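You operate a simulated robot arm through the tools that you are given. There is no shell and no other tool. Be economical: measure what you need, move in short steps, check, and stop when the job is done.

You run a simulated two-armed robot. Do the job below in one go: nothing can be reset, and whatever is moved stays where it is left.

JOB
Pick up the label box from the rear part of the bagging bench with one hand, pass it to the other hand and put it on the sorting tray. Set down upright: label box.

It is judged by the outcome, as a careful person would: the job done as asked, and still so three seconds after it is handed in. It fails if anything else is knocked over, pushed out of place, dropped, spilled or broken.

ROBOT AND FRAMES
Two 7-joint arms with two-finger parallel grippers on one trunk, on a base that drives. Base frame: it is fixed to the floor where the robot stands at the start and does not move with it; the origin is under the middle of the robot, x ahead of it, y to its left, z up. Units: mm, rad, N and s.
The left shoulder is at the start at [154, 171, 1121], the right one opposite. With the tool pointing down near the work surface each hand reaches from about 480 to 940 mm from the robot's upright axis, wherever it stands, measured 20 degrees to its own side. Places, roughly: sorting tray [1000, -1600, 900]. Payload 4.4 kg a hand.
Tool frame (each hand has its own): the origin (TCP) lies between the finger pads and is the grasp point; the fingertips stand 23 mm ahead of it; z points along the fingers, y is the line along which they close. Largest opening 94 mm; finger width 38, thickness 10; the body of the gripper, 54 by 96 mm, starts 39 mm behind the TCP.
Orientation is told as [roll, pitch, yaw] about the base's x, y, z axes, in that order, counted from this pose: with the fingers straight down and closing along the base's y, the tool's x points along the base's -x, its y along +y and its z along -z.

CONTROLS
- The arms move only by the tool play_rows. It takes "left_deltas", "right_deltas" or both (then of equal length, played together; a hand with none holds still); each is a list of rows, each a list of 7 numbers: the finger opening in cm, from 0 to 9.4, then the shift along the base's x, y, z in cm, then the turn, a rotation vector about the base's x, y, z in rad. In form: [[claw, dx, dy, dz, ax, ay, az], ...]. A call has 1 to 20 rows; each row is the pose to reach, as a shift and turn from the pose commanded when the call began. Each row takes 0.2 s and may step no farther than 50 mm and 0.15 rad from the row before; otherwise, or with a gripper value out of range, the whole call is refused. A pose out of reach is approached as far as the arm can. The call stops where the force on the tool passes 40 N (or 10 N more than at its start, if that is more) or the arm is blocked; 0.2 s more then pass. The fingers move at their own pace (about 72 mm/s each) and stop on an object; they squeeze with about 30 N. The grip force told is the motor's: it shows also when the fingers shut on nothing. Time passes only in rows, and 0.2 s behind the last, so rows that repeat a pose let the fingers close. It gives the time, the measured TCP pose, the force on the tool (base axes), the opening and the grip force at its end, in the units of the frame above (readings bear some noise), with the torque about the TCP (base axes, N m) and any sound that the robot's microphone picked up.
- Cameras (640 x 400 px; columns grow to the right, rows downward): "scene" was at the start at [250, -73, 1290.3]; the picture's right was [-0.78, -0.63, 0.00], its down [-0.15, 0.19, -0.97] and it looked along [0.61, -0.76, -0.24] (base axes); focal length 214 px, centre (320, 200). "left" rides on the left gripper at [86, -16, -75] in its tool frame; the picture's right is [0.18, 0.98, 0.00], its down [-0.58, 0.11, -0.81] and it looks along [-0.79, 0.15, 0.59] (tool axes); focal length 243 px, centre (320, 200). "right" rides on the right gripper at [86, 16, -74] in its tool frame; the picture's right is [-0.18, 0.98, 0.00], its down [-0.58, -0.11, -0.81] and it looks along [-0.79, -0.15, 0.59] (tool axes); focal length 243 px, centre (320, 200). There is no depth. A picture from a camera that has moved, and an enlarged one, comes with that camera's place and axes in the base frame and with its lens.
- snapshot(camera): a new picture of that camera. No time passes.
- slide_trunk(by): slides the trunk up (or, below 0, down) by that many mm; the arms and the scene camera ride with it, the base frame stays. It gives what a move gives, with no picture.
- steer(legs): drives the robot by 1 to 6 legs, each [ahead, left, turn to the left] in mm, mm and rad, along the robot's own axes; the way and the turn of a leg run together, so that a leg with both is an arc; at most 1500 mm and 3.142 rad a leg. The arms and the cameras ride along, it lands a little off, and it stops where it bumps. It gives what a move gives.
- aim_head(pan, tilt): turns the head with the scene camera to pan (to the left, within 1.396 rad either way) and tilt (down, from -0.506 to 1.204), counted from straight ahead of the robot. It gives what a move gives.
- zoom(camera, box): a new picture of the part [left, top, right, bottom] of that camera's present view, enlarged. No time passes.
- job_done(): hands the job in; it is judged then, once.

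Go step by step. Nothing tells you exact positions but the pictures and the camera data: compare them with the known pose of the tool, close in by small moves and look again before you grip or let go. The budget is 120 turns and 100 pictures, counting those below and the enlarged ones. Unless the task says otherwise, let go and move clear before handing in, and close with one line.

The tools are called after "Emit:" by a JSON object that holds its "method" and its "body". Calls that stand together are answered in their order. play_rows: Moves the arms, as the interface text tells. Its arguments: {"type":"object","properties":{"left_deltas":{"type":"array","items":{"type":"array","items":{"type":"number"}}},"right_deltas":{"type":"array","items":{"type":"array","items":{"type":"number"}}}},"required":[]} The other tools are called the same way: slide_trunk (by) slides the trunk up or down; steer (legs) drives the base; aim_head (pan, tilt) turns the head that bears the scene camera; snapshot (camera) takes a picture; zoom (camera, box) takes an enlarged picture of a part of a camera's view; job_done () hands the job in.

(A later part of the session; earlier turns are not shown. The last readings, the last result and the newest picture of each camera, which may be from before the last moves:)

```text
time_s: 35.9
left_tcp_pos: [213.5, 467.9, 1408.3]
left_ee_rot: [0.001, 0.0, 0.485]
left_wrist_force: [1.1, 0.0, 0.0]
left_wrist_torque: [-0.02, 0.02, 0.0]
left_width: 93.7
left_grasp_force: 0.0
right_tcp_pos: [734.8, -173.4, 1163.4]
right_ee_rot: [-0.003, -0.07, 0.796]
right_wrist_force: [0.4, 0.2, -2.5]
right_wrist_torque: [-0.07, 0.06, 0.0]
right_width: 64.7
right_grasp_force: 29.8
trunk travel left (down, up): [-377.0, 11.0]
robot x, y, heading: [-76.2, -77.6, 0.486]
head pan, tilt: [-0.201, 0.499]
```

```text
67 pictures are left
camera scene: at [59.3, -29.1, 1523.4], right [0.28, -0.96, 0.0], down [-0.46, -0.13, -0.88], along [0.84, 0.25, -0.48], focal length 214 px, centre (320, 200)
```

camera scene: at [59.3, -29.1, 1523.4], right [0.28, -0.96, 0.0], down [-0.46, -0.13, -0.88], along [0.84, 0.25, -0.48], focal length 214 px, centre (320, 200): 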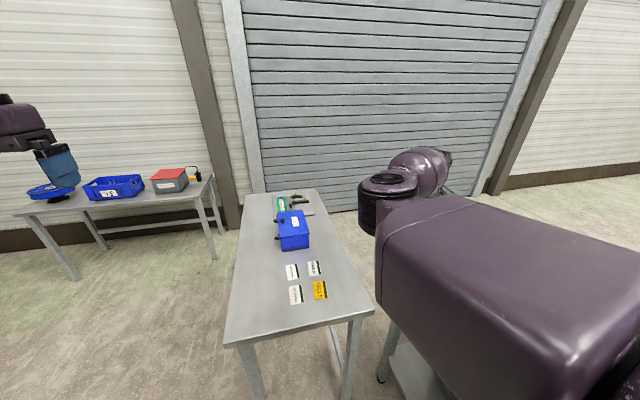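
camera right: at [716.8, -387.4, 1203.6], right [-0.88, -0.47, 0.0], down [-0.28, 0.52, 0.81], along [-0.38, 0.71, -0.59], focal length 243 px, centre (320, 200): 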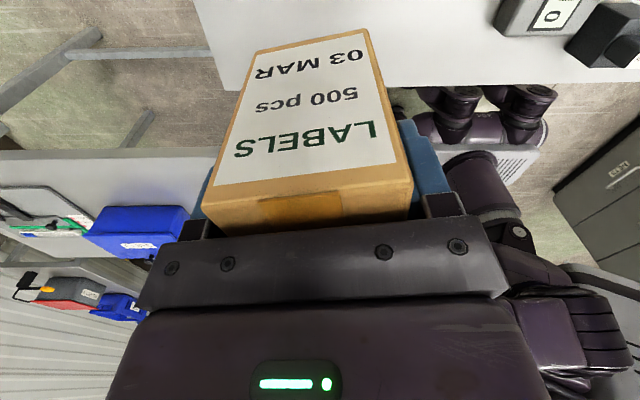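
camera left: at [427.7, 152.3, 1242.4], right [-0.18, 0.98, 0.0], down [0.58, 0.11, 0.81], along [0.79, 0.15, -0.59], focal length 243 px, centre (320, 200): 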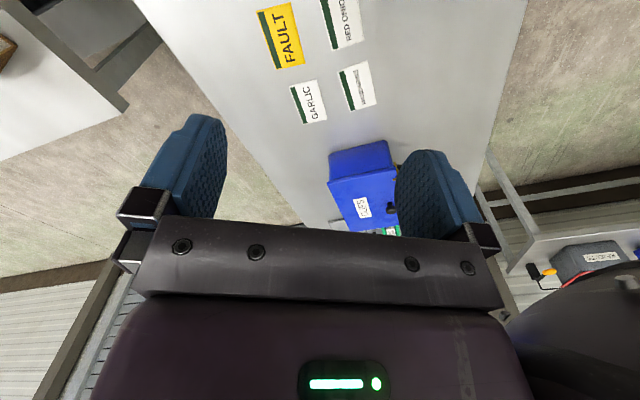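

Emit:
{"method": "play_rows", "body": {"right_deltas": [[5, 0, 3, 0, -0.024, 0.025, 0], [5, -1, 6, 0, -0.048, 0.051, 0], [5, -3, 9.5, 0, -0.048, 0.051, 0], [5, -6, 13, 0, -0.048, 0.051, 0], [5, -9, 16.5, 0, -0.048, 0.051, 0], [5, -12, 20, 0, -0.048, 0.051, 0], [5, -15, 23.5, 0, -0.048, 0.051, 0], [5, -18, 27, 0, -0.048, 0.051, 0], [5, -20, 30.5, 0, -0.048, 0.051, 0], [5, -22, 33.8, 0, -0.048, 0.051, 0]]}}

Emit:
{"method": "snapshot", "body": {"camera": "scene"}}

```text
time_s: 37.1
left_tcp_pos: [213.6, 468.3, 1408.0]
left_ee_rot: [-0.001, 0.0, 0.485]
left_wrist_force: [-1.0, 0.7, -0.1]
left_wrist_torque: [0.01, 0.0, -0.04]
left_width: 94.0
left_grasp_force: 0.0
right_tcp_pos: [693.5, -105.3, 1207.2]
right_ee_rot: [-0.018, -0.065, 0.607]
right_wrist_force: [-0.9, -0.4, -2.8]
right_wrist_torque: [-0.03, 0.05, 0.01]
right_width: 65.1
right_grasp_force: 29.8
trunk travel left (down, up): [-377.0, 11.0]
robot x, y, heading: [-80.2, -76.5, 0.487]
head pan, tilt: [-0.201, 0.499]
stopped in row 6 (right hand): the arm was blocked; the commanded pose is now the measured one
```

```text
66 pictures are left
camera scene: at [58.3, -28.7, 1523.5], right [0.28, -0.96, 0.0], down [-0.46, -0.13, -0.88], along [0.84, 0.25, -0.48], focal length 214 px, centre (320, 200)
```

scene: 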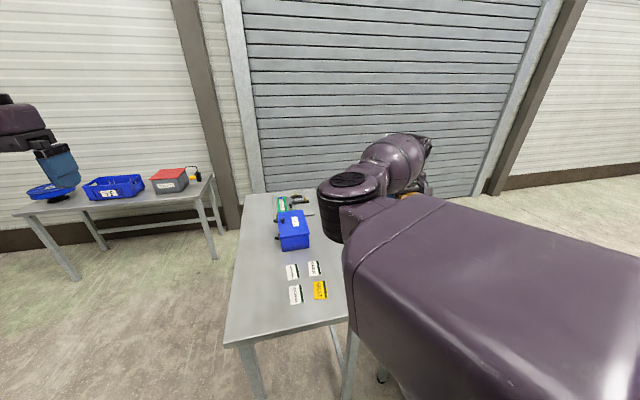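

The right elbow sits inside (between the arms) and something stops it from going further left. I'll turn the left hand so its camera looks at the right arm and shows its shape.

Emit:
{"method": "play_rows", "body": {"left_deltas": [[9.4, 0, 0, 0, 0, 0, -0.14], [9.4, 0, 0, 0, 0, 0, -0.28], [9.4, 0, 0, 0, 0, 0, -0.42], [9.4, 0, 0, 0, 0, 0, -0.56], [9.4, 0, 0, 0, 0, 0, -0.7], [9.4, 0, 0, 0, 0, 0, -0.84], [9.4, 0, 0, 0, 0, 0, -0.98], [9.4, 0, 0, 0, 0, 0, -1.12], [9.4, 0, 0, 0, 0, 0, -1.26], [9.4, 0, 0, 0, 0, 0, -1.4]]}}

Emit:
{"method": "snapshot", "body": {"camera": "left"}}

Emit:
{"method": "aim_head", "body": {"pan": 0.7, "tilt": 0.5}}

Emit:
{"method": "snapshot", "body": {"camera": "scene"}}

```text
time_s: 39.3
left_tcp_pos: [167.4, 271.2, 1397.8]
left_ee_rot: [-0.001, 0.0, -0.906]
left_wrist_force: [0.2, -0.4, 0.3]
left_wrist_torque: [-0.01, 0.04, 0.0]
left_width: 94.1
left_grasp_force: 0.0
left hand out of reach, approached as far as the arm can: row 5, 6, 7, 8, 9, 10
right_tcp_pos: [693.3, -109.7, 1204.9]
right_ee_rot: [-0.017, -0.064, 0.604]
right_wrist_force: [-0.6, 0.7, -2.8]
right_wrist_torque: [-0.01, 0.03, 0.01]
right_width: 64.8
right_grasp_force: 29.7
trunk travel left (down, up): [-377.0, 11.0]
robot x, y, heading: [-80.7, -78.5, 0.484]
head pan, tilt: [-0.201, 0.499]
```

```text
65 pictures are left
camera left: at [101.6, 329.8, 1471.2], right [0.66, 0.75, 0.0], down [0.44, -0.39, 0.81], along [0.61, -0.53, -0.59], focal length 243 px, centre (320, 200)
```

left: 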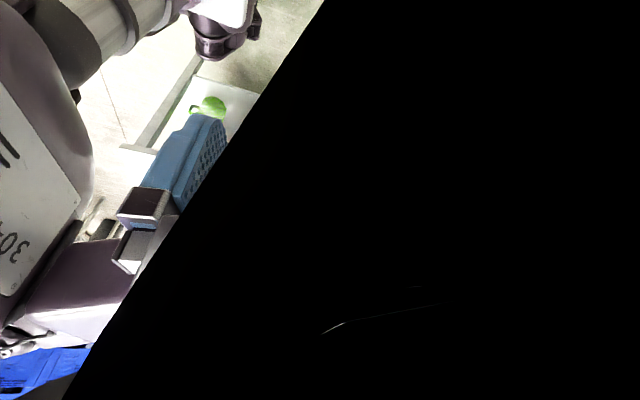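

```text
time_s: 40.5
left_tcp_pos: [168.8, 273.0, 1396.7]
left_ee_rot: [-0.003, -0.001, -0.903]
left_wrist_force: [-0.5, 0.7, 0.0]
left_wrist_torque: [0.0, -0.01, 0.04]
left_width: 94.2
left_grasp_force: 0.0
right_tcp_pos: [693.4, -107.9, 1205.9]
right_ee_rot: [-0.017, -0.064, 0.602]
right_wrist_force: [-0.1, -0.1, -3.1]
right_wrist_torque: [-0.04, 0.06, 0.01]
right_width: 65.0
right_grasp_force: 29.6
trunk travel left (down, up): [-377.0, 11.0]
robot x, y, heading: [-81.5, -82.1, 0.486]
head pan, tilt: [0.7, 0.499]
```

```text
64 pictures are left
camera scene: at [5.7, 29.5, 1523.5], right [0.93, -0.38, 0.0], down [-0.18, -0.44, -0.88], along [0.33, 0.81, -0.48], focal length 214 px, centre (320, 200)
```

scene: 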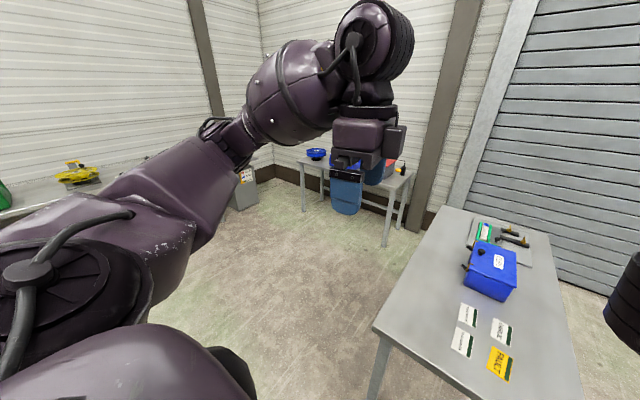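

The left arm is well shaped, with its elbow outside. I need to swing the right elbow out, so I'll back off and turn to the open floor on the left, where I can lower the right hand freely without any bench underneath.

Emit:
{"method": "steer", "body": {"legs": [[-150, 0, 0], [0, 0, 1.1]]}}

Emit:
{"method": "aim_head", "body": {"pan": 0, "tilt": 0.7}}

Emit:
{"method": "snapshot", "body": {"camera": "scene"}}

```text
time_s: 44.6
left_tcp_pos: [-411.7, 230.9, 1396.6]
left_ee_rot: [-0.001, -0.001, 0.184]
left_wrist_force: [-0.3, 0.9, 0.5]
left_wrist_torque: [-0.01, 0.0, -0.02]
left_width: 94.1
left_grasp_force: 0.0
right_tcp_pos: [168.7, 520.7, 1206.6]
right_ee_rot: [-0.016, -0.064, 1.693]
right_wrist_force: [0.2, 0.0, -3.7]
right_wrist_torque: [-0.04, 0.02, -0.02]
right_width: 65.0
right_grasp_force: 29.8
trunk travel left (down, up): [-377.0, 11.0]
robot x, y, heading: [-213.2, -151.2, 1.576]
head pan, tilt: [0.7, 0.499]
```

```text
time_s: 45.7
left_tcp_pos: [-409.6, 231.2, 1397.0]
left_ee_rot: [-0.001, -0.001, 0.181]
left_wrist_force: [-1.2, -0.1, 0.1]
left_wrist_torque: [-0.01, -0.04, 0.02]
left_width: 94.2
left_grasp_force: 0.0
right_tcp_pos: [170.2, 521.6, 1208.0]
right_ee_rot: [-0.016, -0.064, 1.691]
right_wrist_force: [-0.8, 1.0, -2.6]
right_wrist_torque: [-0.07, -0.01, -0.05]
right_width: 64.8
right_grasp_force: 29.9
trunk travel left (down, up): [-377.0, 11.0]
robot x, y, heading: [-210.8, -153.4, 1.57]
head pan, tilt: [0.0, 0.7]
```

```text
63 pictures are left
camera scene: at [-212.7, -9.5, 1505.8], right [1.0, 0.0, 0.0], down [0.0, -0.64, -0.76], along [0.0, 0.76, -0.64], focal length 214 px, centre (320, 200)
```

scene: 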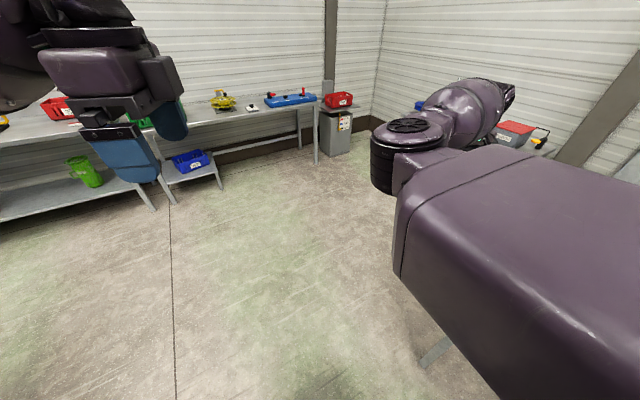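

The robot now faces open floor (forward = +y, robot-left = -x). I'll lower the right hand here to let the forearm swing down below the elbow.

Emit:
{"method": "play_rows", "body": {"right_deltas": [[5, 0, 0, -3, -0.03, 0, 0], [5, 0, 0, -6.5, -0.065, 0.008, 0], [5, 0, 0, -10, -0.065, 0.008, 0], [5, 0, 0, -14, -0.065, 0.008, 0], [5, 0, 0, -18, -0.065, 0.008, 0], [5, 0, 0, -22, -0.065, 0.008, 0], [5, 0, 0, -26, -0.065, 0.008, 0], [5, 0, 0, -30, -0.065, 0.008, 0], [5, 0, 0, -34, -0.065, 0.008, 0]]}}

Emit:
{"method": "snapshot", "body": {"camera": "scene"}}

```text
time_s: 47.4
left_tcp_pos: [-409.7, 231.4, 1397.0]
left_ee_rot: [-0.002, -0.002, 0.185]
left_wrist_force: [0.5, -0.1, -0.4]
left_wrist_torque: [0.01, 0.01, 0.0]
left_width: 94.2
left_grasp_force: 0.0
right_tcp_pos: [156.1, 508.3, 912.2]
right_ee_rot: [0.121, -0.005, 1.62]
right_wrist_force: [0.3, 0.3, -2.8]
right_wrist_torque: [-0.05, 0.0, 0.0]
right_width: 64.7
right_grasp_force: 30.1
trunk travel left (down, up): [-377.0, 11.0]
robot x, y, heading: [-213.4, -156.3, 1.576]
head pan, tilt: [0.0, 0.7]
stopped in row 8 (right hand): the arm was blocked; the commanded pose is now the measured one
```

```text
62 pictures are left
camera scene: at [-211.9, -9.4, 1505.8], right [1.0, 0.0, 0.0], down [0.0, -0.64, -0.76], along [0.0, 0.76, -0.64], focal length 214 px, centre (320, 200)
```

scene: 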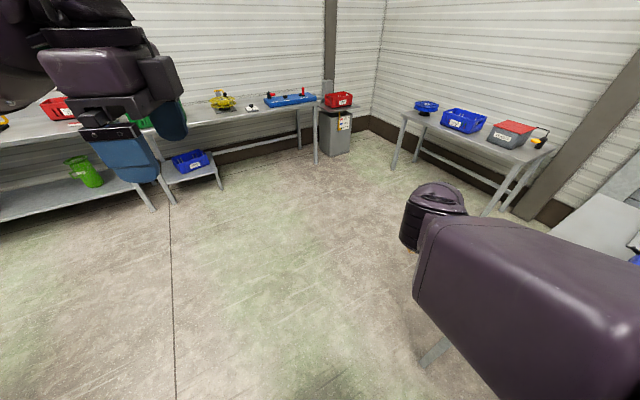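

Emit:
{"method": "snapshot", "body": {"camera": "right"}}

Emit:
{"method": "play_rows", "body": {"right_deltas": [[5, -3, 0, 2, 0, 0, 0], [5, -6, 0, 4, 0, 0, 0], [5, -10, 0, 4, 0, 0, 0], [5, -14, 0, 4, 0, 0, 0], [5, -18, 0, 4, 0, 0, 0], [5, -22, 0, 4, 0, 0, 0]]}}

Emit:
{"method": "snapshot", "body": {"camera": "scene"}}

```text
61 pictures are left
camera right: at [152.7, 421.8, 987.4], right [-0.98, 0.13, 0.12], down [0.18, 0.59, 0.79], along [0.03, 0.8, -0.6], focal length 243 px, centre (320, 200)
```

right: 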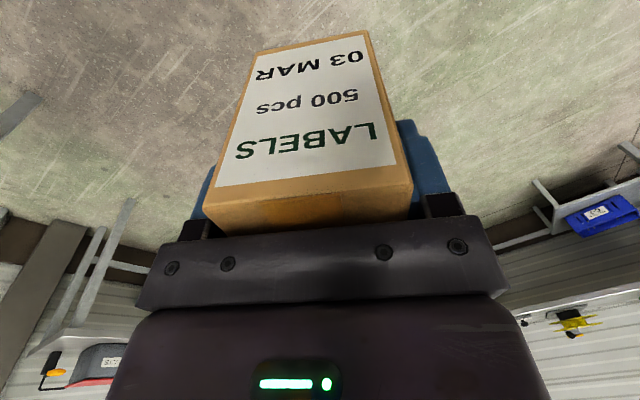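

```text
time_s: 48.2
left_tcp_pos: [-410.2, 232.6, 1397.7]
left_ee_rot: [0.0, -0.002, 0.184]
left_wrist_force: [-0.5, -0.1, -0.8]
left_wrist_torque: [0.0, -0.04, -0.03]
left_width: 94.0
left_grasp_force: 0.0
right_tcp_pos: [178.5, 517.2, 987.3]
right_ee_rot: [0.078, -0.06, 1.463]
right_wrist_force: [0.0, 0.6, -3.8]
right_wrist_torque: [-0.03, 0.01, 0.01]
right_width: 64.6
right_grasp_force: 30.3
trunk travel left (down, up): [-377.0, 11.0]
robot x, y, heading: [-206.4, -151.6, 1.575]
head pan, tilt: [0.0, 0.7]
stopped in row 4 (right hand): the arm was blocked; the commanded pose is now the measured one
```

```text
60 pictures are left
camera scene: at [-212.4, -9.3, 1505.7], right [1.0, 0.0, 0.0], down [0.0, -0.64, -0.76], along [0.0, 0.76, -0.64], focal length 214 px, centre (320, 200)
```

scene: 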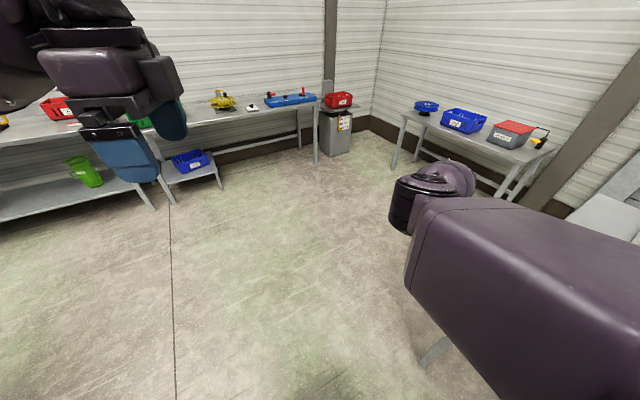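

Each block shows the wrist drifting as if the arm wanted to change shape. There is open space here, so I'll try small steps left again and watch how it evolves.

Emit:
{"method": "play_rows", "body": {"right_deltas": [[5, -4, 0, 0, 0, 0, 0], [5, -8, 0, 0, 0, 0, 0], [5, -12, 0, 0, 0, 0, 0], [5, -16, 0, 0, 0, 0, 0], [5, -20, 0, 0, 0, 0, 0]]}}

Emit:
{"method": "play_rows", "body": {"right_deltas": [[5, -4, 0, 0, 0, 0, 0], [5, -8, 0, 0, 0, 0, 0], [5, -12, 0, 0, 0, 0, 0], [5, -16, 0, 0, 0, 0, 0], [5, -20, 0, 0, 0, 0, 0]]}}

Emit:
{"method": "snapshot", "body": {"camera": "scene"}}

```text
time_s: 49.0
left_tcp_pos: [-411.3, 230.7, 1398.1]
left_ee_rot: [0.0, -0.002, 0.182]
left_wrist_force: [-0.1, 0.6, -0.2]
left_wrist_torque: [-0.02, -0.02, -0.02]
left_width: 94.1
left_grasp_force: 0.1
right_tcp_pos: [199.5, 518.8, 1023.2]
right_ee_rot: [0.039, -0.121, 1.302]
right_wrist_force: [-0.6, -0.3, -3.3]
right_wrist_torque: [-0.06, 0.01, 0.0]
right_width: 65.1
right_grasp_force: 30.1
trunk travel left (down, up): [-377.0, 11.0]
robot x, y, heading: [-210.6, -153.8, 1.572]
head pan, tilt: [0.0, 0.7]
stopped in row 3 (right hand): the arm was blocked; the commanded pose is now the measured one
```

```text
time_s: 49.7
left_tcp_pos: [-410.2, 231.5, 1397.2]
left_ee_rot: [-0.002, -0.001, 0.185]
left_wrist_force: [-0.1, -0.3, -0.2]
left_wrist_torque: [-0.01, 0.0, -0.02]
left_width: 94.0
left_grasp_force: 0.1
right_tcp_pos: [221.9, 517.8, 1059.7]
right_ee_rot: [0.02, -0.186, 1.137]
right_wrist_force: [-0.3, -0.8, -3.5]
right_wrist_torque: [-0.05, 0.02, 0.0]
right_width: 64.7
right_grasp_force: 30.0
trunk travel left (down, up): [-377.0, 11.0]
robot x, y, heading: [-213.3, -154.7, 1.575]
head pan, tilt: [0.0, 0.7]
stopped in row 3 (right hand): the arm was blocked; the commanded pose is now the measured one
```

```text
59 pictures are left
camera scene: at [-212.3, -9.7, 1505.8], right [1.0, 0.0, 0.0], down [0.0, -0.64, -0.76], along [0.0, 0.76, -0.64], focal length 214 px, centre (320, 200)
```

scene: 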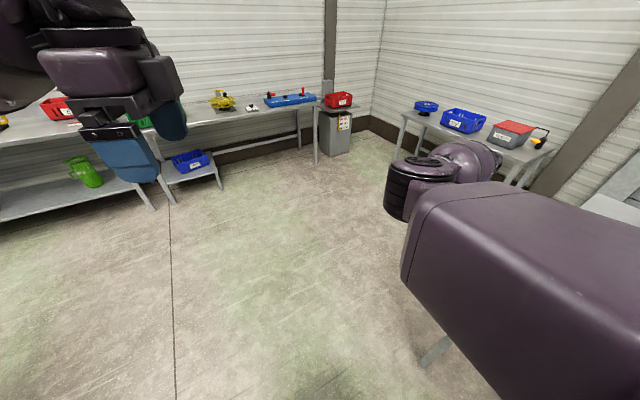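

Replaying the history, at the start the right elbow was outside, and I flipped it by moving the folded hand to the right. Undoing that with the box in hand is risky, so I'll set the box on the empty corner of the nearby table, unfold the empty arm and pick the box up again.

Emit:
{"method": "steer", "body": {"legs": [[0, 0, -0.42]]}}

Emit:
{"method": "play_rows", "body": {"right_deltas": [[5, 0, 0, 0, -0.07, 0.065, 0], [5, 0, 0, 0, -0.137, 0.127, 0]]}}

Emit:
{"method": "snapshot", "body": {"camera": "right"}}

Emit:
{"method": "snapshot", "body": {"camera": "scene"}}

```text
time_s: 51.3
left_tcp_pos: [-236.2, 278.3, 1397.5]
left_ee_rot: [-0.002, -0.002, -0.236]
left_wrist_force: [-0.1, 0.3, -0.2]
left_wrist_torque: [-0.05, 0.0, -0.02]
left_width: 94.0
left_grasp_force: 0.1
right_tcp_pos: [456.8, 282.6, 1060.1]
right_ee_rot: [0.019, -0.188, 0.717]
right_wrist_force: [-0.2, -0.4, -3.5]
right_wrist_torque: [-0.05, 0.04, 0.02]
right_width: 64.9
right_grasp_force: 30.2
trunk travel left (down, up): [-377.0, 11.0]
robot x, y, heading: [-217.1, -151.2, 1.156]
head pan, tilt: [0.0, 0.7]
```

```text
time_s: 51.9
left_tcp_pos: [-236.7, 279.1, 1397.4]
left_ee_rot: [0.0, -0.001, -0.237]
left_wrist_force: [0.7, 0.4, -0.2]
left_wrist_torque: [-0.04, -0.03, -0.01]
left_width: 94.0
left_grasp_force: 0.1
right_tcp_pos: [457.3, 282.7, 1060.6]
right_ee_rot: [-0.002, -0.001, 0.718]
right_wrist_force: [-0.3, 0.6, -3.7]
right_wrist_torque: [-0.02, 0.05, -0.01]
right_width: 65.0
right_grasp_force: 30.6
trunk travel left (down, up): [-377.0, 11.0]
robot x, y, heading: [-211.2, -147.1, 1.154]
head pan, tilt: [0.0, 0.7]
```

```text
58 pictures are left
camera right: at [380.7, 238.6, 1134.1], right [-0.51, 0.86, 0.0], down [0.51, 0.3, 0.81], along [0.69, 0.41, -0.59], focal length 243 px, centre (320, 200)
```

right: 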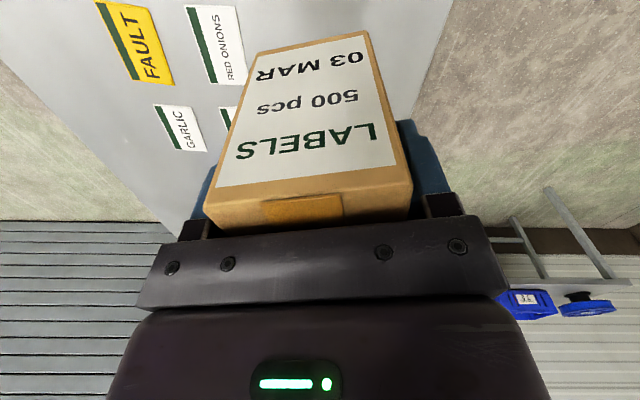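

```text
57 pictures are left
camera scene: at [-154.0, -21.9, 1505.7], right [0.91, -0.41, 0.0], down [-0.26, -0.59, -0.76], along [0.31, 0.7, -0.64], focal length 214 px, centre (320, 200)
```

scene: 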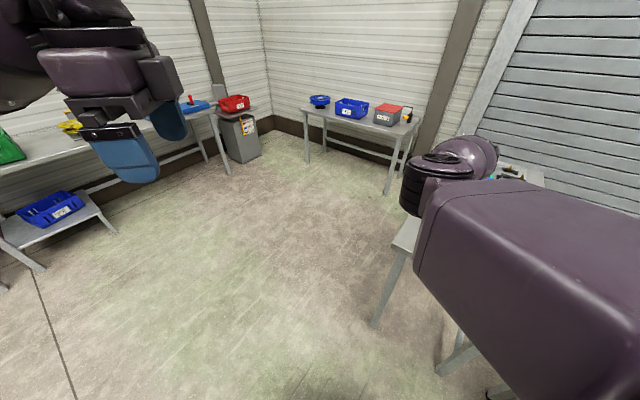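

The box is above a free patch of this table, about 100 mm from its edges and clear of the cards. I'll lower it until it touches.

Emit:
{"method": "play_rows", "body": {"right_deltas": [[5, 0, 0, -4, 0, 0, 0], [5, 0, 0, -7.5, 0, 0, 0], [5, 0, 0, -10, 0, 0, 0], [5, 0, 0, -11, 0, 0, 0], [5, 0, 0, -11.7, 0, 0, 0]]}}

Emit:
{"method": "snapshot", "body": {"camera": "right"}}

```text
time_s: 53.1
left_tcp_pos: [-237.4, 279.0, 1397.4]
left_ee_rot: [-0.001, -0.002, -0.236]
left_wrist_force: [-0.3, -0.1, -0.3]
left_wrist_torque: [-0.02, 0.02, 0.03]
left_width: 94.0
left_grasp_force: 0.1
right_tcp_pos: [458.0, 283.3, 944.2]
right_ee_rot: [-0.003, 0.0, 0.718]
right_wrist_force: [0.5, 0.5, -2.9]
right_wrist_torque: [-0.04, 0.03, 0.03]
right_width: 64.8
right_grasp_force: 29.2
trunk travel left (down, up): [-377.0, 11.0]
robot x, y, heading: [-209.9, -154.1, 1.151]
head pan, tilt: [0.0, 0.7]
```

```text
56 pictures are left
camera right: at [380.7, 239.0, 1017.2], right [-0.51, 0.86, 0.0], down [0.51, 0.3, 0.81], along [0.7, 0.41, -0.59], focal length 243 px, centre (320, 200)
```

right: 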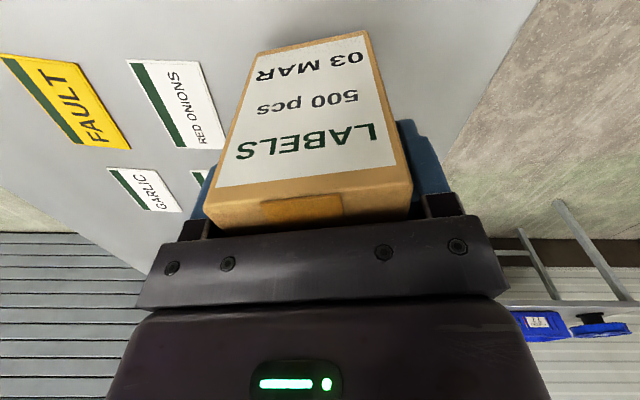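

Emit:
{"method": "play_rows", "body": {"right_deltas": [[5, 0, 0, -0.3, 0, 0, 0], [5, 0, 0, -0.6, 0, 0, 0], [5, 0, 0, -0.8, 0, 0, 0], [5, 0, 0, -1.0, 0, 0, 0]]}}

```text
time_s: 54.1
left_tcp_pos: [-237.0, 278.9, 1397.4]
left_ee_rot: [-0.002, -0.001, -0.236]
left_wrist_force: [-1.0, -0.1, 0.0]
left_wrist_torque: [0.01, 0.04, 0.01]
left_width: 93.7
left_grasp_force: 0.0
right_tcp_pos: [458.0, 282.7, 932.9]
right_ee_rot: [-0.002, 0.002, 0.719]
right_wrist_force: [-0.6, 0.2, -3.3]
right_wrist_torque: [0.0, 0.02, 0.0]
right_width: 64.8
right_grasp_force: 30.6
trunk travel left (down, up): [-377.0, 11.0]
robot x, y, heading: [-213.1, -152.5, 1.154]
head pan, tilt: [0.0, 0.7]
```

Emit:
{"method": "play_rows", "body": {"right_deltas": [[5, 0, 0, -0.2, 0, 0, 0], [5, 0, 0, -0.4, 0, 0, 0], [5, 0, 0, -0.6, 0, 0, 0], [5, 0, 0, -0.7, 0, 0, 0]]}}

Emit:
{"method": "zoom", "body": {"camera": "right", "box": [200, 0, 440, 150]}}

```text
time_s: 55.1
left_tcp_pos: [-238.2, 280.2, 1398.8]
left_ee_rot: [-0.001, -0.003, -0.235]
left_wrist_force: [0.1, 0.3, -0.5]
left_wrist_torque: [-0.01, 0.01, -0.05]
left_width: 94.2
left_grasp_force: 0.1
right_tcp_pos: [456.9, 282.5, 925.3]
right_ee_rot: [-0.002, 0.001, 0.721]
right_wrist_force: [-0.4, 1.1, -3.7]
right_wrist_torque: [-0.02, 0.04, 0.0]
right_width: 64.7
right_grasp_force: 30.1
trunk travel left (down, up): [-377.0, 11.0]
robot x, y, heading: [-212.8, -152.5, 1.153]
head pan, tilt: [0.0, 0.7]
```

```text
2.67 times, centred on (320, 75) of right
camera zoom: at [380.7, 238.4, 999.7], right [-0.51, 0.86, 0.0], down [0.51, 0.3, 0.81], along [0.7, 0.41, -0.59], focal length 647 px, centre (320, 533)
```

zoom: 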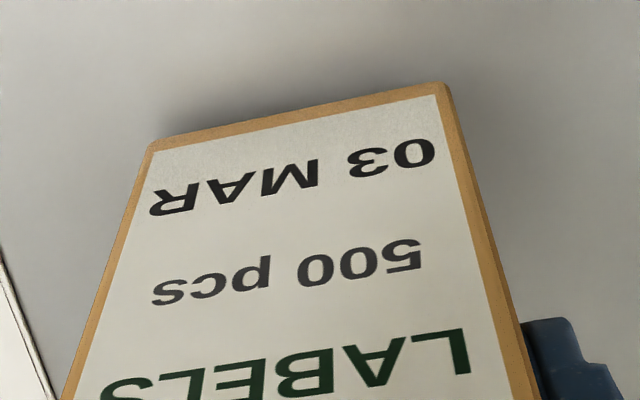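

Emit:
{"method": "play_rows", "body": {"right_deltas": [[5, 0, 0, -0.2, 0, 0, 0], [5, 0, 0, -0.4, 0, 0, 0], [5, 0, 0, -0.6, 0, 0, 0], [5, 0, 0, -0.8, 0, 0, 0], [5, 0, 0, -1.0, 0, 0, 0], [5, 0, 0, -1.2, 0, 0, 0]]}}

Emit:
{"method": "zoom", "body": {"camera": "right", "box": [200, 0, 440, 150]}}

```text
time_s: 56.5
left_tcp_pos: [-239.1, 278.1, 1398.2]
left_ee_rot: [0.001, -0.001, -0.234]
left_wrist_force: [-0.5, 0.4, 0.4]
left_wrist_torque: [0.0, 0.01, -0.01]
left_width: 93.9
left_grasp_force: 0.1
right_tcp_pos: [455.9, 283.8, 916.7]
right_ee_rot: [-0.003, -0.003, 0.719]
right_wrist_force: [0.3, -1.8, 14.7]
right_wrist_torque: [-0.14, 0.85, 0.08]
right_width: 64.9
right_grasp_force: 30.4
trunk travel left (down, up): [-377.0, 11.0]
robot x, y, heading: [-211.6, -154.8, 1.151]
head pan, tilt: [0.0, 0.7]
```

```text
2.67 times, centred on (320, 75) of right
camera zoom: at [380.0, 238.4, 990.2], right [-0.51, 0.86, 0.0], down [0.51, 0.3, 0.81], along [0.7, 0.41, -0.59], focal length 647 px, centre (320, 533)
```

zoom: 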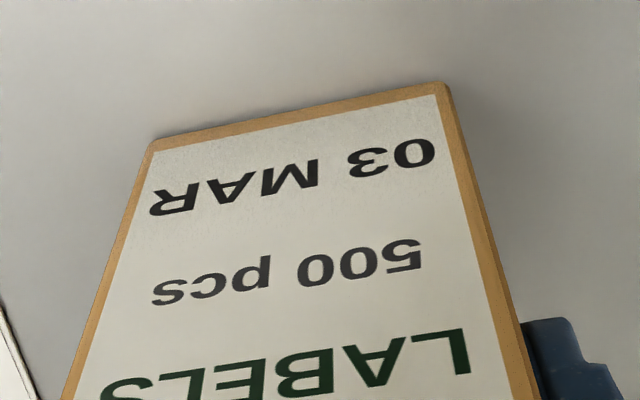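

The box has touched down (about 18 N). I'll ease off, open the fingers and rise clear.

Emit:
{"method": "play_rows", "body": {"right_deltas": [[5, 0, 0, 0.3, 0, 0, 0], [6.6, 0, 0, 0.3, 0, 0, 0], [7.5, 0, 0, 0.3, 0, 0, 0], [9.4, 0, 0, 0.3, 0, 0, 0], [9.4, 0, 0, 0.3, 0, 0, 0], [9.4, 0, 0, 2, 0, 0, 0], [9.4, 0, 0, 5, 0, 0, 0], [9.4, 0, 0, 9, 0, 0, 0], [9.4, 0, 0, 13, 0, 0, 0], [9.4, 0, 0, 17, 0, 0, 0], [9.4, 0, 0, 21, 0, 0, 0]]}}

Emit:
{"method": "snapshot", "body": {"camera": "right"}}

```text
time_s: 58.9
left_tcp_pos: [-237.8, 279.0, 1397.5]
left_ee_rot: [0.0, -0.001, -0.235]
left_wrist_force: [0.0, -1.2, 0.1]
left_wrist_torque: [0.0, 0.02, 0.0]
left_width: 93.8
left_grasp_force: 0.0
right_tcp_pos: [458.8, 284.5, 1123.0]
right_ee_rot: [-0.002, -0.003, 0.719]
right_wrist_force: [-0.2, -0.1, 0.2]
right_wrist_torque: [0.01, -0.03, 0.01]
right_width: 93.9
right_grasp_force: 0.1
trunk travel left (down, up): [-377.0, 11.0]
robot x, y, heading: [-211.6, -151.0, 1.152]
head pan, tilt: [0.0, 0.7]
```

```text
53 pictures are left
camera right: at [380.7, 239.8, 1196.8], right [-0.51, 0.86, 0.0], down [0.51, 0.3, 0.81], along [0.7, 0.41, -0.59], focal length 243 px, centre (320, 200)
```

right: 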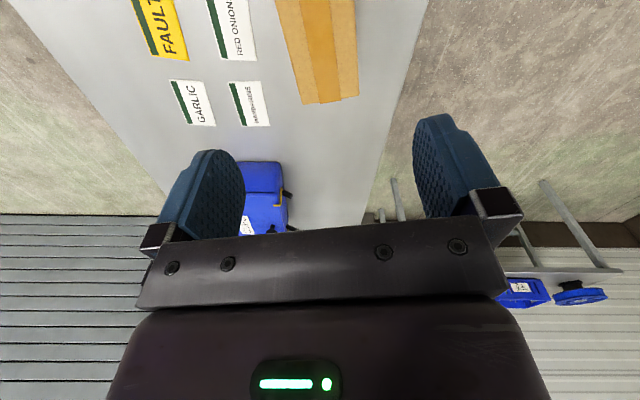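

The box stands safely on this table (centre [474, 297], top z≈937). Now I'll retrace the empty right arm's path back to its folded start pose.

Emit:
{"method": "play_rows", "body": {"right_deltas": [[9.4, 0, -1, 4.3, 0, 0, 0.07], [9.4, 0, -2.5, 8.6, 0, 0, 0.14], [9.4, 0, -4, 12.9, 0, 0, 0.21], [9.4, 0.3, -5.5, 17.2, 0, 0, 0.28], [9.4, 0.5, -7, 21.5, 0, 0, 0.35], [9.4, 0.6, -8, 25.8, 0, 0, 0.42], [9.4, 0.6, -8.8, 29.7, 0, 0, 0.436], [9.4, -2.1, -11.8, 29.7, 0, 0, 0.436], [9.4, -4.8, -14.8, 29.7, 0, 0, 0.436], [9.4, -7.5, -17.8, 29.7, 0, 0, 0.436], [9.4, -10.2, -20.8, 29.7, 0, 0, 0.436], [9.4, -12.8, -23.7, 29.7, 0, 0, 0.436], [9.4, -13.2, -26.2, 32.7, 0, 0, 0.436], [9.4, -13.5, -28.5, 35.7, 0, 0, 0.436], [9.4, -13.8, -30.7, 38.2, 0, 0, 0.436]]}}

Emit:
{"method": "aim_head", "body": {"pan": -0.5, "tilt": 0.3}}

Emit:
{"method": "snapshot", "body": {"camera": "scene"}}

```text
time_s: 62.1
left_tcp_pos: [-237.8, 278.7, 1397.5]
left_ee_rot: [0.0, -0.001, -0.234]
left_wrist_force: [0.5, 0.4, -0.3]
left_wrist_torque: [-0.01, -0.01, -0.01]
left_width: 94.0
left_grasp_force: 0.1
right_tcp_pos: [317.4, -25.3, 1505.3]
right_ee_rot: [-0.001, -0.002, 1.157]
right_wrist_force: [0.0, -0.3, -0.1]
right_wrist_torque: [0.06, 0.01, 0.01]
right_width: 93.9
right_grasp_force: 0.0
trunk travel left (down, up): [-377.0, 11.0]
robot x, y, heading: [-209.5, -148.6, 1.155]
head pan, tilt: [0.0, 0.7]
```

```text
time_s: 63.0
left_tcp_pos: [-236.9, 279.0, 1396.1]
left_ee_rot: [0.0, -0.001, -0.236]
left_wrist_force: [0.1, -0.5, 0.6]
left_wrist_torque: [0.0, -0.01, 0.01]
left_width: 93.9
left_grasp_force: 0.1
right_tcp_pos: [318.5, -24.4, 1502.8]
right_ee_rot: [-0.001, -0.003, 1.155]
right_wrist_force: [-0.4, -0.4, -0.3]
right_wrist_torque: [-0.01, 0.02, 0.02]
right_width: 94.1
right_grasp_force: 0.0
trunk travel left (down, up): [-377.0, 11.0]
robot x, y, heading: [-215.1, -151.8, 1.151]
head pan, tilt: [-0.499, 0.3]
```

```text
52 pictures are left
camera scene: at [-115.2, -43.0, 1541.8], right [0.61, -0.79, 0.0], down [-0.23, -0.18, -0.96], along [0.76, 0.58, -0.3], focal length 214 px, centre (320, 200)
```

scene: 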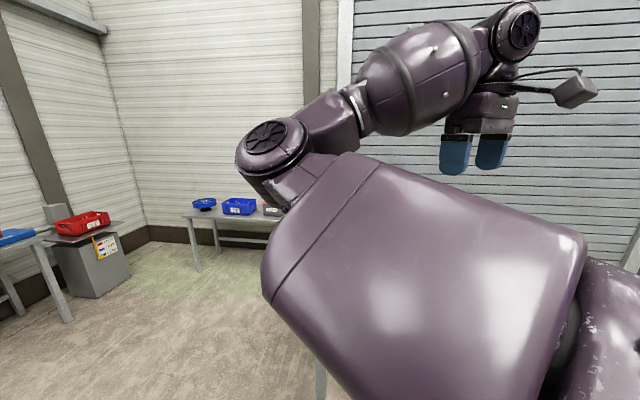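

Emit:
{"method": "play_rows", "body": {"right_deltas": [[9.4, -3.66, 1.63, 0, 0, 0, 0], [9.4, -8.1, 1.43, 0, 0, 0, 0], [9.4, -11.7, 0.8, 0, 0, 0, 0], [9.4, -15.65, -0.7, 0, 0, 0, 0], [9.4, -19.6, -2.2, 0, 0, 0, 0], [9.4, -23.2, -2.8, 0, 0, 0, 0]]}}

Emit:
{"method": "snapshot", "body": {"camera": "scene"}}

```text
time_s: 63.7
left_tcp_pos: [-236.9, 278.6, 1397.6]
left_ee_rot: [0.0, -0.003, -0.236]
left_wrist_force: [-0.2, -0.6, 0.5]
left_wrist_torque: [0.01, 0.0, -0.06]
left_width: 93.9
left_grasp_force: 0.0
right_tcp_pos: [262.1, -59.8, 1505.5]
right_ee_rot: [0.068, -0.036, 0.961]
right_wrist_force: [0.0, 0.1, -0.3]
right_wrist_torque: [-0.01, 0.01, 0.02]
right_width: 93.9
right_grasp_force: 0.1
trunk travel left (down, up): [-377.0, 11.0]
robot x, y, heading: [-212.6, -152.0, 1.154]
head pan, tilt: [-0.499, 0.3]
stopped in row 3 (right hand): the arm was blocked; the commanded pose is now the measured one
```

```text
51 pictures are left
camera scene: at [-115.3, -43.3, 1541.9], right [0.61, -0.79, 0.0], down [-0.23, -0.18, -0.96], along [0.76, 0.58, -0.3], focal length 214 px, centre (320, 200)
```

scene: 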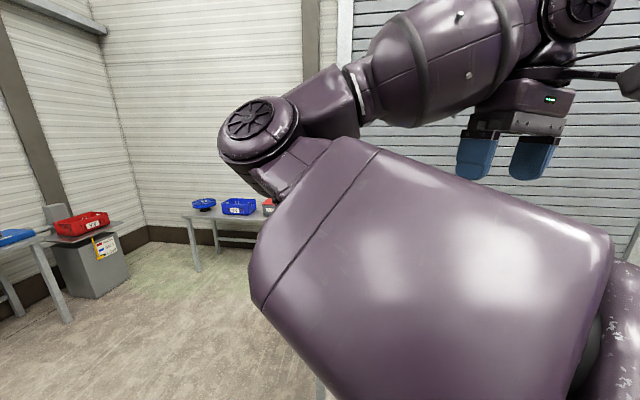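

The wrist drift pattern suggests the right shoulder swing is stopped inward, so the elbow must be lowered rather than pushed left. I'll turn to the open floor and then lower the empty right hand close in, so the upper arm hangs down.

Emit:
{"method": "steer", "body": {"legs": [[0, 0, 0.85]]}}

Emit:
{"method": "aim_head", "body": {"pan": -0.5, "tilt": 0.75}}

Emit:
{"method": "snapshot", "body": {"camera": "scene"}}

Emit:
{"method": "snapshot", "body": {"camera": "right"}}

```text
time_s: 66.3
left_tcp_pos: [-552.8, 114.6, 1397.7]
left_ee_rot: [-0.001, -0.001, 0.612]
left_wrist_force: [0.1, -0.3, 0.0]
left_wrist_torque: [0.01, 0.0, 0.01]
left_width: 94.1
left_grasp_force: 0.1
right_tcp_pos: [33.6, 265.2, 1506.0]
right_ee_rot: [0.072, -0.037, 1.809]
right_wrist_force: [0.3, -0.3, 0.0]
right_wrist_torque: [0.03, -0.02, 0.0]
right_width: 94.0
right_grasp_force: 0.0
trunk travel left (down, up): [-377.0, 11.0]
robot x, y, heading: [-215.2, -150.9, 2.001]
head pan, tilt: [-0.499, 0.3]
```

```text
time_s: 67.2
left_tcp_pos: [-552.8, 115.3, 1397.4]
left_ee_rot: [0.0, -0.001, 0.613]
left_wrist_force: [0.1, 0.2, -0.7]
left_wrist_torque: [-0.01, -0.02, 0.02]
left_width: 94.0
left_grasp_force: 0.0
right_tcp_pos: [34.3, 264.5, 1504.7]
right_ee_rot: [0.073, -0.036, 1.809]
right_wrist_force: [-0.3, -0.4, -0.6]
right_wrist_torque: [0.0, 0.0, 0.03]
right_width: 94.1
right_grasp_force: 0.0
trunk travel left (down, up): [-377.0, 11.0]
robot x, y, heading: [-212.6, -150.4, 2.0]
head pan, tilt: [-0.499, 0.75]
```

```text
50 pictures are left
camera scene: at [-230.4, -17.2, 1501.6], right [1.0, -0.07, 0.0], down [-0.05, -0.68, -0.73], along [0.05, 0.73, -0.68], focal length 214 px, centre (320, 200)
```

scene: 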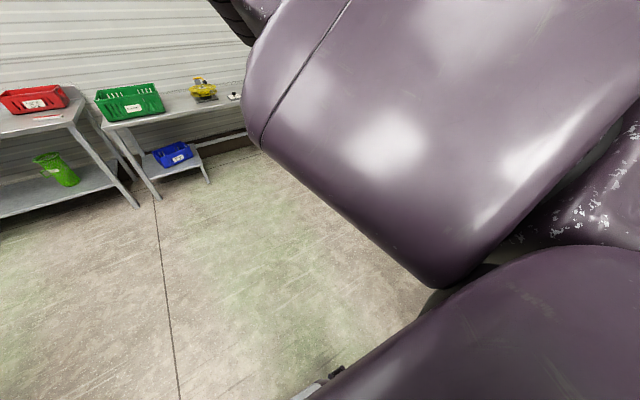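

```text
49 pictures are left
camera right: at [43.4, 176.6, 1576.9], right [-1.0, -0.05, 0.08], down [0.03, 0.57, 0.82], along [-0.09, 0.82, -0.57], focal length 243 px, centre (320, 200)
```

right: 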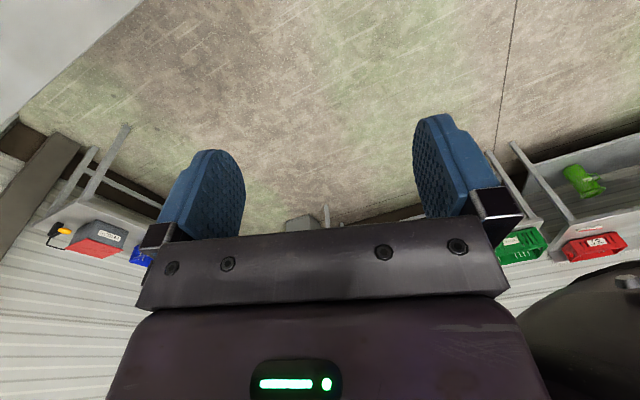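

Emit:
{"method": "play_rows", "body": {"right_deltas": [[9.4, -0.6, 3, 0, -0.01, -0.04, 0.09], [9.4, -1.2, 6, -3, -0.018, -0.08, 0.19], [9.4, -1.8, 9, -6, -0.018, -0.08, 0.19], [9.4, -2.4, 12, -10, -0.018, -0.08, 0.19], [9.4, -2.9, 14.6, -14, -0.018, -0.08, 0.19], [9.4, -2.9, 14.6, -18, -0.018, -0.08, 0.19], [9.4, -2.9, 14.6, -22, -0.018, -0.08, 0.19], [9.4, -2.9, 14.6, -26, -0.018, -0.08, 0.19], [9.4, -2.9, 14.6, -30, -0.018, -0.08, 0.19], [9.4, -2.9, 14.6, -34, -0.018, -0.08, 0.19], [9.4, -2.9, 14.6, -38, -0.018, -0.08, 0.19], [9.4, -2.9, 14.6, -42, -0.018, -0.08, 0.19]]}}

Emit:
{"method": "snapshot", "body": {"camera": "scene"}}

```text
refused: row 4 steps farther than a row can; nothing moved
```

```text
48 pictures are left
camera scene: at [-230.4, -17.2, 1501.6], right [1.0, -0.07, 0.0], down [-0.05, -0.68, -0.73], along [0.05, 0.73, -0.68], focal length 214 px, centre (320, 200)
```

scene: 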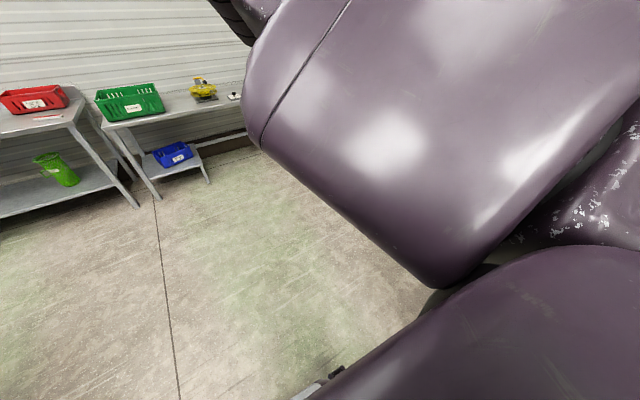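

Emit:
{"method": "play_rows", "body": {"right_deltas": [[9.4, -0.6, 3, 0, -0.01, -0.04, 0.09], [9.4, -1.2, 6, -3, -0.018, -0.08, 0.19], [9.4, -1.8, 9, -6, -0.018, -0.08, 0.19], [9.4, -2.4, 12, -9, -0.018, -0.08, 0.19], [9.4, -2.9, 14.6, -12, -0.018, -0.08, 0.19], [9.4, -2.9, 14.6, -16.5, -0.018, -0.08, 0.19], [9.4, -2.9, 14.6, -21, -0.018, -0.08, 0.19], [9.4, -2.9, 14.6, -25.5, -0.018, -0.08, 0.19], [9.4, -2.9, 14.6, -30, -0.018, -0.08, 0.19], [9.4, -2.9, 14.6, -34, -0.018, -0.08, 0.19], [9.4, -2.9, 14.6, -38, -0.018, -0.08, 0.19], [9.4, -2.9, 14.6, -42, -0.018, -0.08, 0.19]]}}

Emit:
{"method": "snapshot", "body": {"camera": "scene"}}

```text
time_s: 69.2
left_tcp_pos: [-551.1, 114.1, 1397.4]
left_ee_rot: [0.0, -0.001, 0.613]
left_wrist_force: [1.0, 0.7, -0.8]
left_wrist_torque: [0.04, -0.01, 0.03]
left_width: 93.9
left_grasp_force: 0.0
right_tcp_pos: [66.5, 416.7, 1255.8]
right_ee_rot: [-0.01, -0.094, 1.832]
right_wrist_force: [0.7, -0.3, -0.4]
right_wrist_torque: [0.01, 0.0, 0.0]
right_width: 94.2
right_grasp_force: 0.1
trunk travel left (down, up): [-377.0, 11.0]
robot x, y, heading: [-213.6, -150.8, 2.003]
head pan, tilt: [-0.499, 0.75]
stopped in row 9 (right hand): the arm was blocked; the commanded pose is now the measured one
```

```text
47 pictures are left
camera scene: at [-229.8, -17.2, 1501.6], right [1.0, -0.07, 0.0], down [-0.05, -0.68, -0.73], along [0.05, 0.73, -0.68], focal length 214 px, centre (320, 200)
```

scene: 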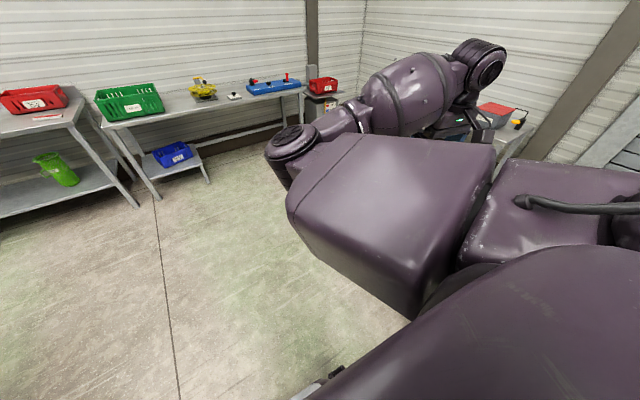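

The shoulder again stops at about straight ahead. I'll turn further into the open floor, swing the right arm outward, lower it there, and bring it forward low.

Emit:
{"method": "steer", "body": {"legs": [[0, 0, 0.6]]}}

Emit:
{"method": "aim_head", "body": {"pan": -0.9, "tilt": 0.75}}

Emit:
{"method": "snapshot", "body": {"camera": "scene"}}

```text
time_s: 71.3
left_tcp_pos: [-641.6, -122.6, 1397.0]
left_ee_rot: [-0.002, -0.001, 1.209]
left_wrist_force: [0.3, 0.1, 0.1]
left_wrist_torque: [0.02, -0.01, -0.03]
left_width: 94.2
left_grasp_force: 0.0
right_tcp_pos: [-299.3, 473.7, 1255.0]
right_ee_rot: [-0.01, -0.091, 2.431]
right_wrist_force: [-0.6, 0.7, -1.1]
right_wrist_torque: [0.03, 0.02, 0.01]
right_width: 94.0
right_grasp_force: 0.0
trunk travel left (down, up): [-377.0, 11.0]
robot x, y, heading: [-213.4, -151.5, 2.601]
head pan, tilt: [-0.499, 0.75]
```

```text
time_s: 72.1
left_tcp_pos: [-642.8, -122.4, 1396.7]
left_ee_rot: [0.0, -0.001, 1.21]
left_wrist_force: [-0.1, -0.4, -0.2]
left_wrist_torque: [-0.02, -0.04, -0.02]
left_width: 94.1
left_grasp_force: 0.0
right_tcp_pos: [-299.4, 474.8, 1256.3]
right_ee_rot: [-0.012, -0.095, 2.429]
right_wrist_force: [0.5, 0.2, 0.7]
right_wrist_torque: [0.01, -0.01, 0.02]
right_width: 94.1
right_grasp_force: 0.0
trunk travel left (down, up): [-377.0, 11.0]
robot x, y, heading: [-213.5, -153.9, 2.596]
head pan, tilt: [-0.901, 0.75]
```

```text
46 pictures are left
camera scene: at [-271.6, -40.0, 1501.5], right [0.99, 0.13, 0.0], down [0.09, -0.68, -0.73], along [-0.09, 0.73, -0.68], focal length 214 px, centre (320, 200)
```

scene: 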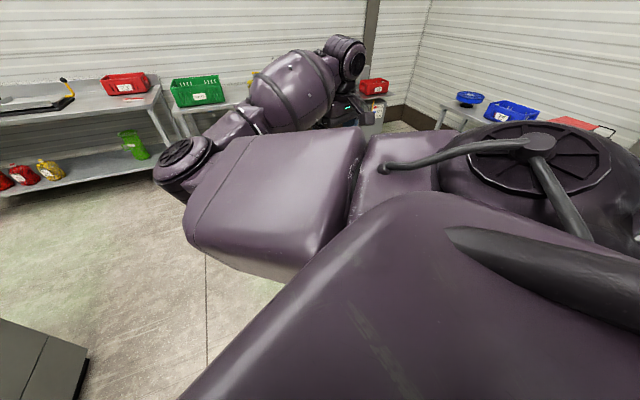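

Emit:
{"method": "play_rows", "body": {"right_deltas": [[9.4, 2, 4, 0, -0.035, -0.03, 0], [9.4, 4, 8, -1, -0.07, -0.064, 0], [9.4, 6, 12, -2, -0.07, -0.064, 0], [9.4, 8, 16, -3, -0.07, -0.064, 0], [9.4, 9, 19, -5, -0.07, -0.064, 0], [9.4, 9, 19, -9.5, -0.07, -0.064, 0], [9.4, 9, 19, -14, -0.07, -0.064, 0], [9.4, 9, 19, -18.5, -0.07, -0.064, 0], [9.4, 9, 19, -23, -0.07, -0.064, 0], [9.4, 9, 19, -27.5, -0.07, -0.064, 0], [9.4, 9, 19, -32, -0.07, -0.064, 0], [9.4, 9, 19, -36, -0.07, -0.064, 0]]}}

Emit:
{"method": "snapshot", "body": {"camera": "scene"}}

```text
time_s: 74.7
left_tcp_pos: [-642.3, -121.6, 1398.2]
left_ee_rot: [-0.001, -0.002, 1.21]
left_wrist_force: [-0.2, -0.3, 0.2]
left_wrist_torque: [-0.02, 0.01, 0.0]
left_width: 93.8
left_grasp_force: 0.1
right_tcp_pos: [-211.5, 662.7, 895.7]
right_ee_rot: [-0.001, 0.0, 2.428]
right_wrist_force: [-0.4, -0.1, 0.2]
right_wrist_torque: [-0.03, -0.01, 0.0]
right_width: 94.0
right_grasp_force: 0.1
trunk travel left (down, up): [-377.0, 11.0]
robot x, y, heading: [-212.2, -151.6, 2.601]
head pan, tilt: [-0.901, 0.75]
```

```text
45 pictures are left
camera scene: at [-271.1, -39.4, 1501.5], right [0.99, 0.13, 0.0], down [0.09, -0.68, -0.73], along [-0.09, 0.73, -0.68], focal length 214 px, centre (320, 200)
```

scene: 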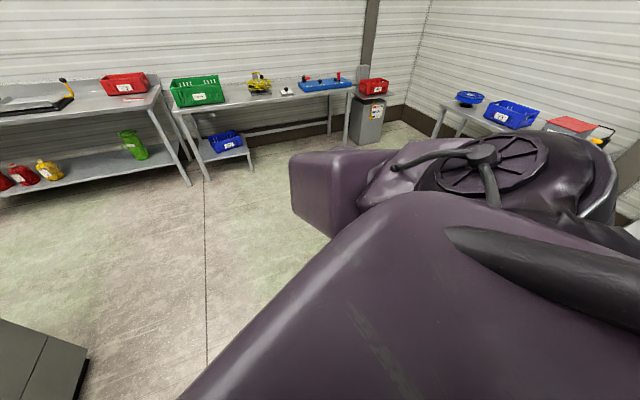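

The upper arm now hangs down and outward. Next I'll swing the hand forward at this low height.

Emit:
{"method": "play_rows", "body": {"right_deltas": [[9.4, -4, -1.7, 0, 0, 0, 0], [9.4, -8, -3.4, 0, 0, 0, 0], [9.4, -12, -5.1, 0, 0, 0, 0], [9.4, -16, -6.8, 0, 0, 0, 0], [9.4, -20, -8.5, 0, 0, 0, 0], [9.4, -24, -10.2, 0, 0, 0, 0], [9.4, -28, -12, 0, 0, 0, 0]]}}

Emit:
{"method": "snapshot", "body": {"camera": "scene"}}

```text
time_s: 76.3
left_tcp_pos: [-643.8, -122.9, 1397.0]
left_ee_rot: [-0.002, -0.002, 1.209]
left_wrist_force: [0.8, 0.1, 0.2]
left_wrist_torque: [0.01, 0.0, 0.0]
left_width: 93.9
left_grasp_force: 0.0
right_tcp_pos: [-489.7, 543.3, 897.2]
right_ee_rot: [0.0, 0.001, 2.428]
right_wrist_force: [0.5, -0.9, -0.6]
right_wrist_torque: [-0.02, -0.01, -0.02]
right_width: 93.9
right_grasp_force: 0.0
trunk travel left (down, up): [-377.0, 11.0]
robot x, y, heading: [-213.2, -152.6, 2.596]
head pan, tilt: [-0.901, 0.75]
```

```text
44 pictures are left
camera scene: at [-272.2, -40.7, 1501.5], right [0.99, 0.13, 0.0], down [0.09, -0.68, -0.73], along [-0.09, 0.73, -0.68], focal length 214 px, centre (320, 200)
```

scene: 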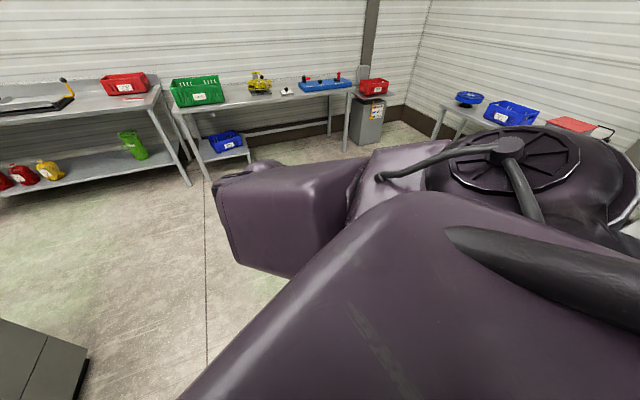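

Emit:
{"method": "play_rows", "body": {"right_deltas": [[9.4, -3, -2.9, 0, 0, 0, 0], [9.4, -6, -5.8, 0, 0, 0, 0], [9.4, -9, -8.7, 0, 0, 0, 0], [9.4, -12, -11.6, 0, 0, 0, 0], [9.4, -14.9, -14.6, 0, 0, 0, 0]]}}

Emit:
{"method": "snapshot", "body": {"camera": "scene"}}

```text
time_s: 77.4
left_tcp_pos: [-643.1, -121.3, 1396.7]
left_ee_rot: [0.0, -0.002, 1.21]
left_wrist_force: [0.7, 0.4, -0.9]
left_wrist_torque: [-0.01, -0.02, 0.01]
left_width: 94.1
left_grasp_force: 0.2
right_tcp_pos: [-558.8, 522.5, 922.6]
right_ee_rot: [0.007, -0.049, 2.257]
right_wrist_force: [0.1, -0.3, 0.1]
right_wrist_torque: [0.0, 0.04, -0.01]
right_width: 94.2
right_grasp_force: 0.1
trunk travel left (down, up): [-377.0, 11.0]
robot x, y, heading: [-214.0, -150.9, 2.598]
head pan, tilt: [-0.901, 0.75]
stopped in row 5 (right hand): the arm was blocked; the commanded pose is now the measured one
```

```text
43 pictures are left
camera scene: at [-271.1, -39.3, 1501.5], right [0.99, 0.13, 0.0], down [0.09, -0.68, -0.73], along [-0.09, 0.73, -0.68], focal length 214 px, centre (320, 200)
```

scene: 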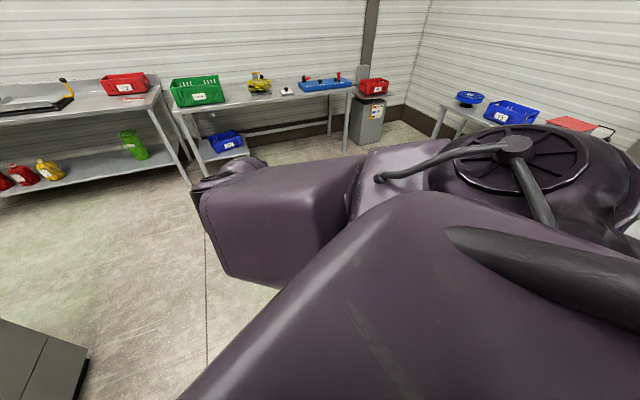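

Emit:
{"method": "play_rows", "body": {"right_deltas": [[9.4, 4, 1.3, -0.3, -0.033, -0.036, 0.08], [9.4, 8, 2.5, -0.6, -0.033, -0.036, 0.17], [9.4, 12, 3.8, -1, -0.033, -0.036, 0.17], [9.4, 16, 5, -1.5, -0.033, -0.036, 0.17], [9.4, 20, 6.3, -2, -0.033, -0.036, 0.17], [9.4, 24, 7.5, -2, -0.033, -0.036, 0.17], [9.4, 28, 8.8, -2, -0.033, -0.036, 0.17], [9.4, 32, 10, -2, -0.033, -0.036, 0.17], [9.4, 32, 7.6, -6, -0.033, -0.036, 0.17], [9.4, 32, 5.2, -10, -0.033, -0.036, 0.17], [9.4, 32, 2.8, -14, -0.033, -0.036, 0.17], [9.4, 31.6, 0.3, -18, -0.033, -0.036, 0.17], [9.4, 31.5, -2.2, -21, -0.033, -0.036, 0.17], [9.4, 31.5, -4.6, -23, -0.033, -0.036, 0.17]]}}

Emit:
{"method": "snapshot", "body": {"camera": "scene"}}

```text
time_s: 80.4
left_tcp_pos: [-641.3, -123.2, 1397.2]
left_ee_rot: [0.0, -0.002, 1.21]
left_wrist_force: [-0.3, 0.5, 0.5]
left_wrist_torque: [0.0, 0.01, -0.01]
left_width: 94.0
left_grasp_force: 0.0
right_tcp_pos: [-246.6, 468.8, 690.3]
right_ee_rot: [0.003, 0.005, 2.437]
right_wrist_force: [0.3, 0.1, 0.0]
right_wrist_torque: [-0.04, -0.02, 0.0]
right_width: 93.8
right_grasp_force: 0.1
trunk travel left (down, up): [-377.0, 11.0]
robot x, y, heading: [-212.7, -155.9, 2.6]
head pan, tilt: [-0.901, 0.75]
```

```text
42 pictures are left
camera scene: at [-271.5, -40.5, 1501.6], right [0.99, 0.13, 0.0], down [0.09, -0.68, -0.73], along [-0.09, 0.73, -0.68], focal length 214 px, centre (320, 200)
```

scene: 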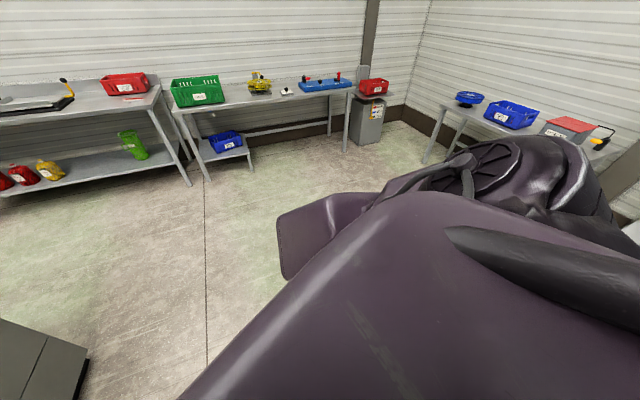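

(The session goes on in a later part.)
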